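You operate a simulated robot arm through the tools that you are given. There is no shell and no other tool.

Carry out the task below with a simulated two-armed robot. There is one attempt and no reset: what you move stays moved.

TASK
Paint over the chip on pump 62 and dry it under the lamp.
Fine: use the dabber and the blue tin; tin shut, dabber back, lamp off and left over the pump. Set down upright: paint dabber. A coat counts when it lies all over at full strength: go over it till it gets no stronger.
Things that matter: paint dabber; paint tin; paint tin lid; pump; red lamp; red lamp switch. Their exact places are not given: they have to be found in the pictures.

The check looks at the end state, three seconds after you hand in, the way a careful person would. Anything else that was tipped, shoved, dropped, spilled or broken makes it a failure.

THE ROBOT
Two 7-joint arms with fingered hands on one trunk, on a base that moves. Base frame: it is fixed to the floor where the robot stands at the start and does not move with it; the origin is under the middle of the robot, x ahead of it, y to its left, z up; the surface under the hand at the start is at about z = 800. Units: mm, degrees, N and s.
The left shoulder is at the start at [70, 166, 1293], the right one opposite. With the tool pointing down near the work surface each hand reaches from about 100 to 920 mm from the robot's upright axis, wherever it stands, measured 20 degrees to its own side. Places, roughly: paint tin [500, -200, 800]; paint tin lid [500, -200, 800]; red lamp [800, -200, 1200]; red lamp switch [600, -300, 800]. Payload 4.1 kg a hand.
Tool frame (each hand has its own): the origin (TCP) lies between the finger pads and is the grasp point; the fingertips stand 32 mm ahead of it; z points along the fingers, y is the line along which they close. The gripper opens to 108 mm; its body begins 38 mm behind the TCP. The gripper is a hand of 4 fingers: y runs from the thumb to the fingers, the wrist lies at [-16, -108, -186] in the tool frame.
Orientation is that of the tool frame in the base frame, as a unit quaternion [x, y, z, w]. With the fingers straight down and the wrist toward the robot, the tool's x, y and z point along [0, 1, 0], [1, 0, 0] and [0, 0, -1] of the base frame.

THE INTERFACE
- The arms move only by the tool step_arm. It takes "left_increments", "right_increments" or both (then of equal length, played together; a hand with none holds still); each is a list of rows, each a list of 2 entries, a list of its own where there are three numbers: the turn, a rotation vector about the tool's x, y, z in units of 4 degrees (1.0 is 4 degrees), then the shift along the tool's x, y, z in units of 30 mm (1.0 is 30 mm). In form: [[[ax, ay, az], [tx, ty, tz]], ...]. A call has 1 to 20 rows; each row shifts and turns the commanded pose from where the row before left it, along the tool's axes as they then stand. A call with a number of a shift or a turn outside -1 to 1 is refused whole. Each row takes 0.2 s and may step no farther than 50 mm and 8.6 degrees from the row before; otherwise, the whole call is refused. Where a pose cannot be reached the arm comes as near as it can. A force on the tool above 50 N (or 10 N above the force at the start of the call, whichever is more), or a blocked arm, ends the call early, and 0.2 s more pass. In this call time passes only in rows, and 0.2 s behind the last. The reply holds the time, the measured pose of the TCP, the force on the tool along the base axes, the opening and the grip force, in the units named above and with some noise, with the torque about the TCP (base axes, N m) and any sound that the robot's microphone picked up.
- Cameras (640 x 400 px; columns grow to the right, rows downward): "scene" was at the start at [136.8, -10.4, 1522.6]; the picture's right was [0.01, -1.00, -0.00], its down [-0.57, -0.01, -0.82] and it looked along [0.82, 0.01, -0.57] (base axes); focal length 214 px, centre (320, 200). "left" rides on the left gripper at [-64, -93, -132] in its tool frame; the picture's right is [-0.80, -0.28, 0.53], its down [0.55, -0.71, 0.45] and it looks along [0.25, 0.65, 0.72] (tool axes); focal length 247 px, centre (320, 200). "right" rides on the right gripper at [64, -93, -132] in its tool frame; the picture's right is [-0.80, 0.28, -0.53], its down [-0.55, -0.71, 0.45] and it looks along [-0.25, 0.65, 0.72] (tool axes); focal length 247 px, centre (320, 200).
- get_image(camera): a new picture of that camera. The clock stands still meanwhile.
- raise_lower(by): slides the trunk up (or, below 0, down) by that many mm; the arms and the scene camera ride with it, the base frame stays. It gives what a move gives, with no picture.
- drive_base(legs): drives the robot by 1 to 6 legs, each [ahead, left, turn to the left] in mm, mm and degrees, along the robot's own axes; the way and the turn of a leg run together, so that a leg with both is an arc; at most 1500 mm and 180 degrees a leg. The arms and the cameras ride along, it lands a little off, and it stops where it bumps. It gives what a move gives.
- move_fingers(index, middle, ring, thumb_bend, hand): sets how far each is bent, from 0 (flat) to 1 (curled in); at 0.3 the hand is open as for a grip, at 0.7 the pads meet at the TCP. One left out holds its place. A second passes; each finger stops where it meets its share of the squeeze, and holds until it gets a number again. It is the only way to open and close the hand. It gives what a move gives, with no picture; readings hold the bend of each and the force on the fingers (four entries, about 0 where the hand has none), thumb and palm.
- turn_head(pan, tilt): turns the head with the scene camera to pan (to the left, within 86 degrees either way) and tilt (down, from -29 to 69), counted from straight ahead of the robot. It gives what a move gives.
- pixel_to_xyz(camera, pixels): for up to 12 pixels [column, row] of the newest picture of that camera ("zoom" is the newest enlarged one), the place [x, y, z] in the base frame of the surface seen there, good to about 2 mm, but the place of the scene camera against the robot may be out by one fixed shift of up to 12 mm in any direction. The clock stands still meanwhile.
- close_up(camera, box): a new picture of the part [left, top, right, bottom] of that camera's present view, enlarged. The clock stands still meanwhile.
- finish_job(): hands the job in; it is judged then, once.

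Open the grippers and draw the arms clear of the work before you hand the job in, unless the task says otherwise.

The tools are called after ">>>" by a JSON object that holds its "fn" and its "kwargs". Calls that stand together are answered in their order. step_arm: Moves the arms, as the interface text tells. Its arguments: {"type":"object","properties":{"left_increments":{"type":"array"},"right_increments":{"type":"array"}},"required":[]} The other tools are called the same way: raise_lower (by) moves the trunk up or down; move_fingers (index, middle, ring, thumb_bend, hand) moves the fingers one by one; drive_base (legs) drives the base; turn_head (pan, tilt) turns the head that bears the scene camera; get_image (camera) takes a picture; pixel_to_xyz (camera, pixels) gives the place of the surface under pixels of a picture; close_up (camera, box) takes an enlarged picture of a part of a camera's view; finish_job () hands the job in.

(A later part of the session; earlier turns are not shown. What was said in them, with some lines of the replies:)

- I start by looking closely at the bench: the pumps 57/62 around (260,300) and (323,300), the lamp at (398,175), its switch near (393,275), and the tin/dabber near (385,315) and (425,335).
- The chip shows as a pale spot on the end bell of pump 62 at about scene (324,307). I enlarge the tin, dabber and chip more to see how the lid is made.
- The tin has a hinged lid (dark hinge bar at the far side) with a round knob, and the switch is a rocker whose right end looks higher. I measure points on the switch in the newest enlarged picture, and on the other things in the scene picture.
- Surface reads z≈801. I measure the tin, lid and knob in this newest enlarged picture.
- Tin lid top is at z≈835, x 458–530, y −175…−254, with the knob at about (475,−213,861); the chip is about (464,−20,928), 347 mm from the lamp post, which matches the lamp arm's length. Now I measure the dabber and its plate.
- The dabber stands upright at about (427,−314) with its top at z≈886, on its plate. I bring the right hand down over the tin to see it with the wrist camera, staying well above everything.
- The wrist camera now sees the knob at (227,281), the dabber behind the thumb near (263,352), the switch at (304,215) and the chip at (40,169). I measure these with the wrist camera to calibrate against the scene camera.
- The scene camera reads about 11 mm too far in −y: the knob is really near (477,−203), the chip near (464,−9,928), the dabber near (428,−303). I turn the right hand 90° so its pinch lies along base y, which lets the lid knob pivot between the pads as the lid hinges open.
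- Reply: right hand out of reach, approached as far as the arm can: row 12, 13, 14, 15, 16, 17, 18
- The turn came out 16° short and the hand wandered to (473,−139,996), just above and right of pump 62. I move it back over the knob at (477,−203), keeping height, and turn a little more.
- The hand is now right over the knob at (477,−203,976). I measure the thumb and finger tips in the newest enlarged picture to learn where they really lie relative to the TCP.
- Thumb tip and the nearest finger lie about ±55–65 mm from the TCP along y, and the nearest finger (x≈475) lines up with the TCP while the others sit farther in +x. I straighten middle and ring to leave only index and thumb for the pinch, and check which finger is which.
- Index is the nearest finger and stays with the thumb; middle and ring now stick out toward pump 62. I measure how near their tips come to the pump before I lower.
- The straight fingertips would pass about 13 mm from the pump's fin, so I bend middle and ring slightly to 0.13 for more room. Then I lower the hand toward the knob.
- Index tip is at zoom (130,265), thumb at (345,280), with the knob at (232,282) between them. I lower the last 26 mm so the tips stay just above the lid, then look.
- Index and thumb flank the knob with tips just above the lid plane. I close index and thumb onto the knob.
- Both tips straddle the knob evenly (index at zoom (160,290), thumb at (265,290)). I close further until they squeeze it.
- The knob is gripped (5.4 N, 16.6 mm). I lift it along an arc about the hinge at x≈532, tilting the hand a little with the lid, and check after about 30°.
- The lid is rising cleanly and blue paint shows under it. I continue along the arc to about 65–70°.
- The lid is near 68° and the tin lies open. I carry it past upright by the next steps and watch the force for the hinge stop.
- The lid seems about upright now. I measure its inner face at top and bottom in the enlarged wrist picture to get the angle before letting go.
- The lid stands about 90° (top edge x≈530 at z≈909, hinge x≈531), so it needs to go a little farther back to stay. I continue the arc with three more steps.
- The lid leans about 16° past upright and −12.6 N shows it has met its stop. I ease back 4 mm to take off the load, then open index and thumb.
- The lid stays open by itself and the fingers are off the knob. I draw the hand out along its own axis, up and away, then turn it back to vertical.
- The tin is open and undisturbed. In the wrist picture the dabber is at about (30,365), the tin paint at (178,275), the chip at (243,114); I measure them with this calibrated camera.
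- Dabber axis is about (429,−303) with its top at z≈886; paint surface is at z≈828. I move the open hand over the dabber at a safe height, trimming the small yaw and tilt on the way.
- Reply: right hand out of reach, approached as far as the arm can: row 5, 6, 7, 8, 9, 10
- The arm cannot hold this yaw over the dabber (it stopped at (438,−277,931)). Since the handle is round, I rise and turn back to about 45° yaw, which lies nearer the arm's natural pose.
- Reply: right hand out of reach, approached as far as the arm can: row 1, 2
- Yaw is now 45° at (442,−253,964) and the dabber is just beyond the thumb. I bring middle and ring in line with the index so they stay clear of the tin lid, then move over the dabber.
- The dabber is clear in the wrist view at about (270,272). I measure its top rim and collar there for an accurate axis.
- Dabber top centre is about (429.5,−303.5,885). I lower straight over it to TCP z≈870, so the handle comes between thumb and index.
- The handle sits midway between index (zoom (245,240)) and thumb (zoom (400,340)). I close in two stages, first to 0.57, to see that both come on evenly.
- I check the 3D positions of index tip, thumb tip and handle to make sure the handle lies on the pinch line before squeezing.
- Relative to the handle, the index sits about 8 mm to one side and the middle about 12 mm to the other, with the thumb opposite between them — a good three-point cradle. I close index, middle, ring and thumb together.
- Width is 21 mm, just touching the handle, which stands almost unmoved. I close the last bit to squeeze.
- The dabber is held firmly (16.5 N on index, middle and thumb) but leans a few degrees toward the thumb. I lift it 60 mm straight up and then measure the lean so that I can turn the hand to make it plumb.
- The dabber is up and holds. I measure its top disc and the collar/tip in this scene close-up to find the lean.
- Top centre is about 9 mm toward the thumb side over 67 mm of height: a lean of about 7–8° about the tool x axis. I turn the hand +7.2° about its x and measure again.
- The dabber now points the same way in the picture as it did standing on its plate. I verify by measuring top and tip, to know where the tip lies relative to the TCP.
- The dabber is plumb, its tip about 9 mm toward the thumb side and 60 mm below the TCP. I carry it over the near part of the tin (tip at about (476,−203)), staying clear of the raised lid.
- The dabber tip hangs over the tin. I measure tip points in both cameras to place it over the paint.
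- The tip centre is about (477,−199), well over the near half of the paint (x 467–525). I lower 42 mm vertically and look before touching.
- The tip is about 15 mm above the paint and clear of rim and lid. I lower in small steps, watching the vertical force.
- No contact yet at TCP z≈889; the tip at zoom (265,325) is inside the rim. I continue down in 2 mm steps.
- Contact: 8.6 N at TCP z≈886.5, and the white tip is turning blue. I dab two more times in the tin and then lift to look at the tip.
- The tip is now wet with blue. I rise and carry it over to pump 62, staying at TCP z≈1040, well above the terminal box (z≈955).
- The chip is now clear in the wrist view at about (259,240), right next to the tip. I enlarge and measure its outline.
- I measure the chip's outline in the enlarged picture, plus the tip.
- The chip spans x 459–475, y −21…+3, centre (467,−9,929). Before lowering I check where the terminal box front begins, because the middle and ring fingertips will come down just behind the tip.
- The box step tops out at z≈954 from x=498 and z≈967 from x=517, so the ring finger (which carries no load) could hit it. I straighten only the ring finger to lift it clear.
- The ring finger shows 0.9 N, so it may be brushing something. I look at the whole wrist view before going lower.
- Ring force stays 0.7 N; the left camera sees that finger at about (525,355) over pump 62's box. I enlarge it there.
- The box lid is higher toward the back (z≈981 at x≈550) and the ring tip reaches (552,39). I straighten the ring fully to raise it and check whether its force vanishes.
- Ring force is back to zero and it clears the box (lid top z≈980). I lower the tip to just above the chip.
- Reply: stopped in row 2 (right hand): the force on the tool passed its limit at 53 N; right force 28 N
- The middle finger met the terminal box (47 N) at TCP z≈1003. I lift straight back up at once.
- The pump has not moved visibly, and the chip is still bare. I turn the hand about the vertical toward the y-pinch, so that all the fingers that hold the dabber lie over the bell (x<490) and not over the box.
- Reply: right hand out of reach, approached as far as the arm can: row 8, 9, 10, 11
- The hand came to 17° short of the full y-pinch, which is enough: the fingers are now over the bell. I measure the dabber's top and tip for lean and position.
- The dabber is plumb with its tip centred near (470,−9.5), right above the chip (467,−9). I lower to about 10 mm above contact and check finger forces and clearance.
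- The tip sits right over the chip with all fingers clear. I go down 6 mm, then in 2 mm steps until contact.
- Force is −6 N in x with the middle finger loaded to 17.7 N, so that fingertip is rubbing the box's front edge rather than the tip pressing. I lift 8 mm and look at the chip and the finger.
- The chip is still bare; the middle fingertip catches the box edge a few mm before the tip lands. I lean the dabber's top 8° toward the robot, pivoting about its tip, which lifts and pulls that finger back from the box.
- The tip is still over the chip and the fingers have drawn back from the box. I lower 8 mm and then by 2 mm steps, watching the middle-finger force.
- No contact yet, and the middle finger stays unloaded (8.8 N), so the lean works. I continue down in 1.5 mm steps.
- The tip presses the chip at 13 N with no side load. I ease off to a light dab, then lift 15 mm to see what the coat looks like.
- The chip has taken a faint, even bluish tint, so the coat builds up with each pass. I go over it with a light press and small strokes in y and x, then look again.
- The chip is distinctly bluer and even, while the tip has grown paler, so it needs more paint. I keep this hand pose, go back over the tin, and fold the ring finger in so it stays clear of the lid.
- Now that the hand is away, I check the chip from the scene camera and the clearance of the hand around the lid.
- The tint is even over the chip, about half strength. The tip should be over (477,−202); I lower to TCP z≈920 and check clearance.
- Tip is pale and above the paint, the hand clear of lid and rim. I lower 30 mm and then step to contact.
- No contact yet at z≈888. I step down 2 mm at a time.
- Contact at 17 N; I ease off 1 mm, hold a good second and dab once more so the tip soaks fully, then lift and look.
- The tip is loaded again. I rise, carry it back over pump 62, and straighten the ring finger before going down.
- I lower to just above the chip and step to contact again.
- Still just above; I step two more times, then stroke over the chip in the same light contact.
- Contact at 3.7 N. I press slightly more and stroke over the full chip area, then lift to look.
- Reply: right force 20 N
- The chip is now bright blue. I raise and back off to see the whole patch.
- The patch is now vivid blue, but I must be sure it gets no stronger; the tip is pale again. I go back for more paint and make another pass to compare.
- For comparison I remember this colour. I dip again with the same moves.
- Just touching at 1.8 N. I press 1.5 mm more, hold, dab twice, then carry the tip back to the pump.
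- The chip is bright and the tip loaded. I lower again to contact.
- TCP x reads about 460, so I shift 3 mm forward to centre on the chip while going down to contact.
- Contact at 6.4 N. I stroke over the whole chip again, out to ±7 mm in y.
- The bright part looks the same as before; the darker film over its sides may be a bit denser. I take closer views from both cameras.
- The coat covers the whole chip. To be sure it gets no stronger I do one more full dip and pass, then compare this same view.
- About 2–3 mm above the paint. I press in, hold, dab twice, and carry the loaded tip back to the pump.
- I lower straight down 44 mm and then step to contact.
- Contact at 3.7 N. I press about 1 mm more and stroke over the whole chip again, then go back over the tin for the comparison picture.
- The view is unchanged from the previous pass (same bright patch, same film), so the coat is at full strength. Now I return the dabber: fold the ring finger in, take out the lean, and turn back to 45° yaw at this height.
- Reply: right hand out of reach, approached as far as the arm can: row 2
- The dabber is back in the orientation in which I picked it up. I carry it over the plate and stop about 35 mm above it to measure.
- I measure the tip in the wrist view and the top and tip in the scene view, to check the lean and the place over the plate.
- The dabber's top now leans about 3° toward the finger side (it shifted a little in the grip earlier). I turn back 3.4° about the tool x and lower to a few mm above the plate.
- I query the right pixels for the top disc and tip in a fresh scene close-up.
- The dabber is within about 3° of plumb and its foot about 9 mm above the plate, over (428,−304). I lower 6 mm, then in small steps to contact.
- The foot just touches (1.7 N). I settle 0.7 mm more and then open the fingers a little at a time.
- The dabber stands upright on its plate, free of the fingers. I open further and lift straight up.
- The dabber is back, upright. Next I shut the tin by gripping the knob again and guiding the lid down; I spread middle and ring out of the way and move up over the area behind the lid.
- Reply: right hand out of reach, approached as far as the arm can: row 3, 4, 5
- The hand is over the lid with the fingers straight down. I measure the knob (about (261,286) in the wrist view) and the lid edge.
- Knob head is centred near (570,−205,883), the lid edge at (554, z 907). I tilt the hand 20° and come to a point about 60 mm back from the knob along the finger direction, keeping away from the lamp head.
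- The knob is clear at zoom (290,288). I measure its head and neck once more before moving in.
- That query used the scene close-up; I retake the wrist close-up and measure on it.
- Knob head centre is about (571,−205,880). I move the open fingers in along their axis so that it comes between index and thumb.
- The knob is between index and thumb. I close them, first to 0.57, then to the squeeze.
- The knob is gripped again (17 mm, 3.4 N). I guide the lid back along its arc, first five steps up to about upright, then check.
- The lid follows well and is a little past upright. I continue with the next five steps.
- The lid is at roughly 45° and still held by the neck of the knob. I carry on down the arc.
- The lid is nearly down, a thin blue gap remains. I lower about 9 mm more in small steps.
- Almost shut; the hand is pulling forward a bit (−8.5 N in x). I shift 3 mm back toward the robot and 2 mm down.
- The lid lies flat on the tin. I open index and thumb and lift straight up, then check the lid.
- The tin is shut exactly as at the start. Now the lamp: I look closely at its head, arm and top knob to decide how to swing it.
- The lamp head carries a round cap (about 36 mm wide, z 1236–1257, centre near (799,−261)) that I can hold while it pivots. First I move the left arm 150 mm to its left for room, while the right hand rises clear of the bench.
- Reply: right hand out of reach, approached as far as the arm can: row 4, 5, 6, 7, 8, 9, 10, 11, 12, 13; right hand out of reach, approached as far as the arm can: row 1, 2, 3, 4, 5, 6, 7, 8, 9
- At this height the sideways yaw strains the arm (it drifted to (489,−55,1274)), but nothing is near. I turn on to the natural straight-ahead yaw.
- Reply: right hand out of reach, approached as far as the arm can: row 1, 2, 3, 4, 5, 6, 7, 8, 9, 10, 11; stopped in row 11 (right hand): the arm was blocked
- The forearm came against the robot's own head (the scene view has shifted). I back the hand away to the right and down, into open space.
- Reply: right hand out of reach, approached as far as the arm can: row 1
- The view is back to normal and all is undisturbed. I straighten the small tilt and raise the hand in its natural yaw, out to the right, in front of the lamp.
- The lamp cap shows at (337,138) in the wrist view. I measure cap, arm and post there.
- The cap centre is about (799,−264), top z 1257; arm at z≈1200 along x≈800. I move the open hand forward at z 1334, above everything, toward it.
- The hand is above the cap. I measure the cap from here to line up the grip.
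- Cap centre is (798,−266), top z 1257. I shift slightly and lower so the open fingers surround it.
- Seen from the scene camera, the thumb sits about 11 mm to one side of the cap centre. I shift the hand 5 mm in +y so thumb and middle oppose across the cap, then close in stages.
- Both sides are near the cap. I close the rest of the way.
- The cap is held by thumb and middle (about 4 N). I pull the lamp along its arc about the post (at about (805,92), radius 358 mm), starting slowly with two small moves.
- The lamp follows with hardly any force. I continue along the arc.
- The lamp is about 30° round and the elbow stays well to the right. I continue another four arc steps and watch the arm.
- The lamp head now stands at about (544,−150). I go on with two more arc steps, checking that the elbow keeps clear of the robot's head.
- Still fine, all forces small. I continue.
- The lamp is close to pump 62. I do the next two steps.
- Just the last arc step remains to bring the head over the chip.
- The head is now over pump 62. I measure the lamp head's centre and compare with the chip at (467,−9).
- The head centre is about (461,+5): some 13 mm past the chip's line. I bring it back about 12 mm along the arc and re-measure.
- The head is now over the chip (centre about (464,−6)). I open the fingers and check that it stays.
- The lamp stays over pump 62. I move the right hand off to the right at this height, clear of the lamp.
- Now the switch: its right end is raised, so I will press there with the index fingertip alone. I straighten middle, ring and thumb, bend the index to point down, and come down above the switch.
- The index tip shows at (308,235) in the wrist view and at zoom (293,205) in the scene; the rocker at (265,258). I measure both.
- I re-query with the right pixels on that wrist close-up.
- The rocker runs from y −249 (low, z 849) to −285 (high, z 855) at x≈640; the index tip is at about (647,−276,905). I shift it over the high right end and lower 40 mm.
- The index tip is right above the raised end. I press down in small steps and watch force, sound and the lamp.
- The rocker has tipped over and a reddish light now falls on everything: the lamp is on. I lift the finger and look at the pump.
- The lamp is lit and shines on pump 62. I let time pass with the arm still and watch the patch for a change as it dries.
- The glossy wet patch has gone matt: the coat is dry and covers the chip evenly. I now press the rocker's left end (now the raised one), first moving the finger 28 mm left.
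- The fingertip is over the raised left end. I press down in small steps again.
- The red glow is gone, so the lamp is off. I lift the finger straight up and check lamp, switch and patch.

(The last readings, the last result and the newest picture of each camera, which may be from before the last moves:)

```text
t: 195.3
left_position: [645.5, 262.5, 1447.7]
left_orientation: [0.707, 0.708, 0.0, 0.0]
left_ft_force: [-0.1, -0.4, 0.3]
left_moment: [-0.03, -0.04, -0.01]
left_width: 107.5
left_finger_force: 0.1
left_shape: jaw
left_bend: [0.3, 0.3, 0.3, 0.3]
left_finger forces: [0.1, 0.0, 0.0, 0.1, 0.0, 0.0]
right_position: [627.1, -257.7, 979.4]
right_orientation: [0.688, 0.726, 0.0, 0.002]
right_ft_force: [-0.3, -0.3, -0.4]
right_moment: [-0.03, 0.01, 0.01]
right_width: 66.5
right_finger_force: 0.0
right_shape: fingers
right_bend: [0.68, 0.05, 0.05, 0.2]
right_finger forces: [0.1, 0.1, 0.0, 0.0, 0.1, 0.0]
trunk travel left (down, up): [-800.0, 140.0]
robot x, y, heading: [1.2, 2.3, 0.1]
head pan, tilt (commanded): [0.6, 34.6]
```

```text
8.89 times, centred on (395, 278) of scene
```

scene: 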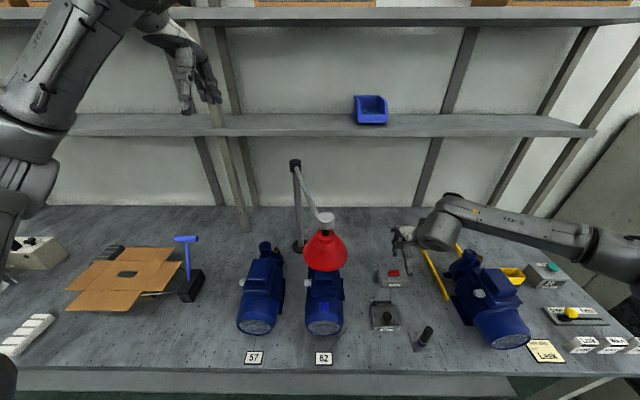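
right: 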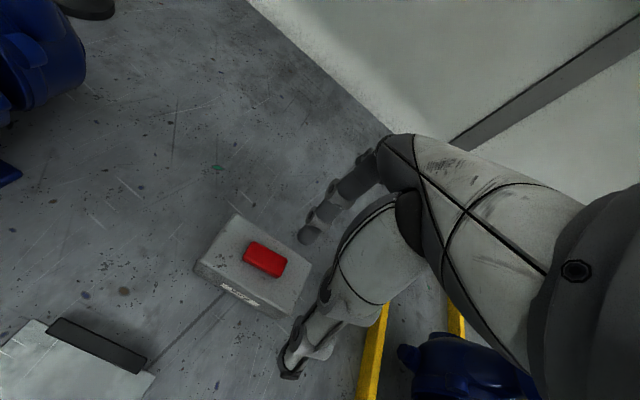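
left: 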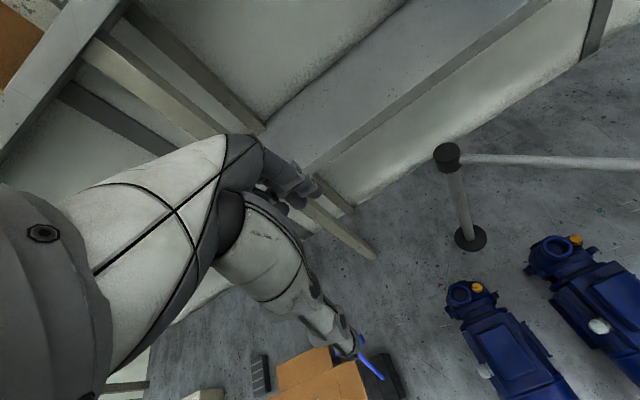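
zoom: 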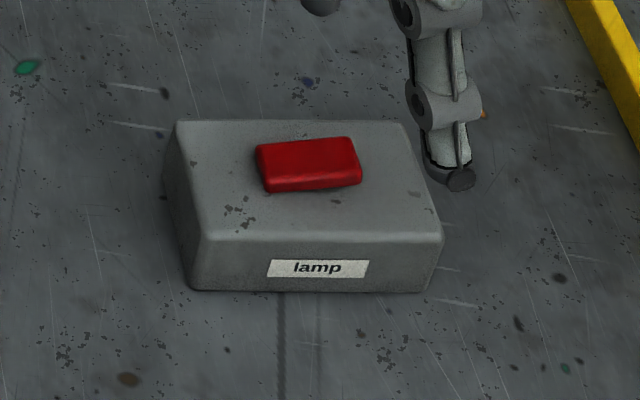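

All is as wanted: lamp off, rocker back as at first, coat dry and even. I open the right hand and draw it up and back clear of the work.

>>> {"fn": "move_fingers", "kwargs": {"hand": "right", "index": 0.3, "middle": 0.3, "ring": 0.3, "thumb_bend": 0.3}}

>>> {"fn": "step_arm", "kwargs": {"right_increments": [[[0, 0, 0], [-0.06, -0.18, -0.93]], [[0, 0, 0], [-0.06, -0.18, -0.93]], [[0, 0, 0], [-0.06, -0.18, -0.93]], [[0, 0, 0], [-0.06, -0.18, -0.93]], [[0, 0, 0], [-0.06, -0.18, -0.93]], [[0, 0, 0], [-0.06, -0.18, -0.93]], [[0, 0, 0], [-0.06, -0.18, -0.93]], [[0, 0, 0], [-0.06, -0.18, -0.93]], [[0, 0, 0], [-0.06, -0.18, -0.93]], [[0, 0, 0], [-0.06, -0.18, -0.93]], [[0, 0, 0], [-0.06, -0.18, -0.93]], [[0, 0, 0], [-0.06, -0.18, -0.93]], [[0, 0, 0], [-0.06, -0.18, -0.93]], [[0, 0, 0], [-0.06, -0.18, -0.93]]]}}

>>> {"fn": "get_image", "kwargs": {"camera": "scene"}}

>>> {"fn": "close_up", "kwargs": {"camera": "scene", "box": [350, 240, 450, 360]}}

>>> {"fn": "close_up", "kwargs": {"camera": "scene", "box": [230, 200, 370, 370]}}

>>> {"fn": "get_image", "kwargs": {"camera": "right"}}

```text
t: 196.3
left_position: [645.8, 263.0, 1446.4]
left_orientation: [0.707, 0.707, 0.0, 0.0]
left_ft_force: [0.0, 0.0, 0.0]
left_moment: [0.0, -0.01, 0.0]
left_width: 107.5
left_finger_force: 0.1
left_shape: jaw
left_bend: [0.3, 0.3, 0.3, 0.3]
left_finger forces: [0.0, 0.1, 0.0, 0.1, 0.0, 0.1]
right_position: [627.9, -259.1, 980.0]
right_orientation: [0.688, 0.726, -0.001, 0.003]
right_ft_force: [-0.3, -0.7, -0.2]
right_moment: [-0.02, -0.01, 0.01]
right_width: 109.0
right_finger_force: 0.2
right_shape: fingers
right_bend: [0.3, 0.3, 0.3, 0.3]
right_finger forces: [0.0, 0.0, 0.1, 0.0, 0.0, 0.0]
trunk travel left (down, up): [-800.0, 140.0]
robot x, y, heading: [0.1, 0.1, 0.1]
head pan, tilt (commanded): [0.6, 34.6]
```

```text
t: 199.3
left_position: [646.8, 263.7, 1447.7]
left_orientation: [0.707, 0.707, 0.001, 0.0]
left_ft_force: [-1.1, -0.9, -0.2]
left_moment: [0.01, 0.01, 0.02]
left_width: 107.3
left_finger_force: 0.1
left_shape: jaw
left_bend: [0.3, 0.3, 0.3, 0.3]
left_finger forces: [0.0, 0.1, 0.1, 0.0, 0.0, 0.0]
right_position: [552.0, -286.4, 1370.4]
right_orientation: [0.688, 0.726, -0.001, 0.003]
right_ft_force: [-0.1, -0.6, 0.9]
right_moment: [-0.02, -0.01, -0.03]
right_width: 108.8
right_finger_force: 0.0
right_shape: fingers
right_bend: [0.3, 0.3, 0.3, 0.3]
right_finger forces: [0.1, 0.0, 0.1, 0.0, 0.0, 0.1]
trunk travel left (down, up): [-800.0, 140.0]
robot x, y, heading: [-1.2, -1.0, -0.2]
head pan, tilt (commanded): [0.6, 34.6]
```

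```text
taken
```

scene: 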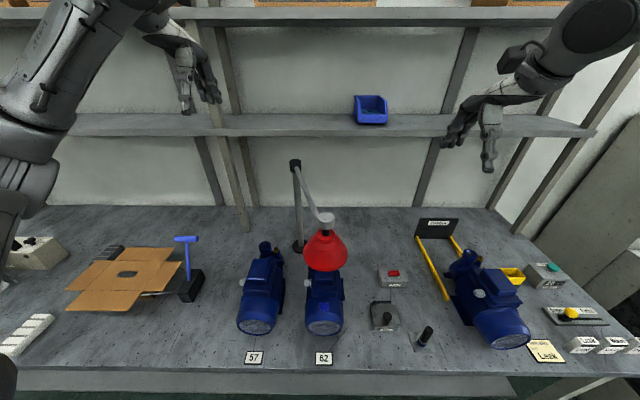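

```text
3.33 times, centred on (400, 300) of scene
```

zoom: 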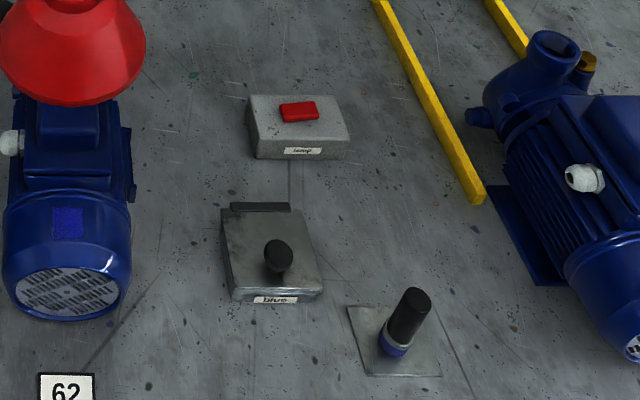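

```text
2.35 times, centred on (300, 285) of scene
```

zoom: 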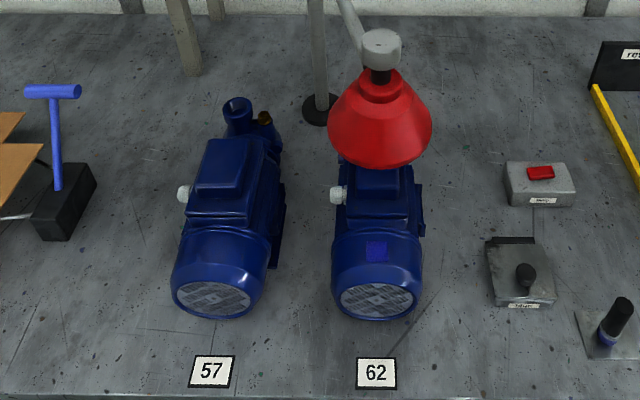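

```text
taken
```

right: 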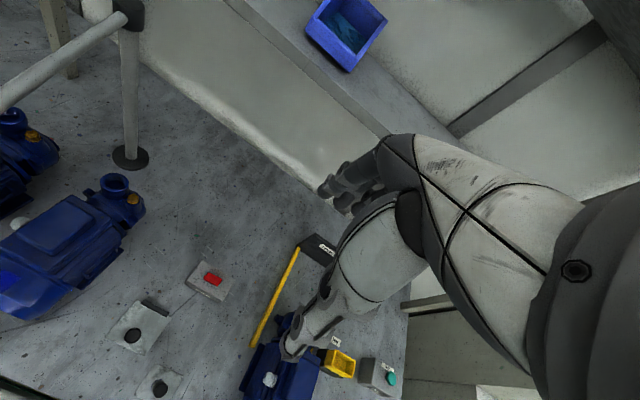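

Final check: pump 62 carries an even dry coat, the lamp is off and stands over the pump. The tin is shut, the dabber is upright on its plate, and both hands are open and clear. I hand the job in.

>>> {"fn": "finish_job", "kwargs": {}}

```text
The job is handed in.
```

I painted over the chip on pump 62 with the blue tin and the dabber, and dried it under the lamp. The job is handed in; no verdict has come back yet.

- **Coat:** it covers the whole chip. I re-dipped three times and stopped when the last pass changed nothing in the pictures. After about 9 seconds under the lamp the wet shine was gone.
- **Tin and dabber:** the tin is shut, and the dabber stands upright on its plate.
- **Lamp:** it is switched off and left over pump 62.
- **Arms:** both hands are open and clear of the bench.

**Bumps on the way:**
- A finger pressed against pump 62's terminal box with about 47 N before I lifted away. In the pictures the pump has not moved.
- The right forearm also touched the robot's own head once. The head settled back, and nothing on the bench was disturbed.
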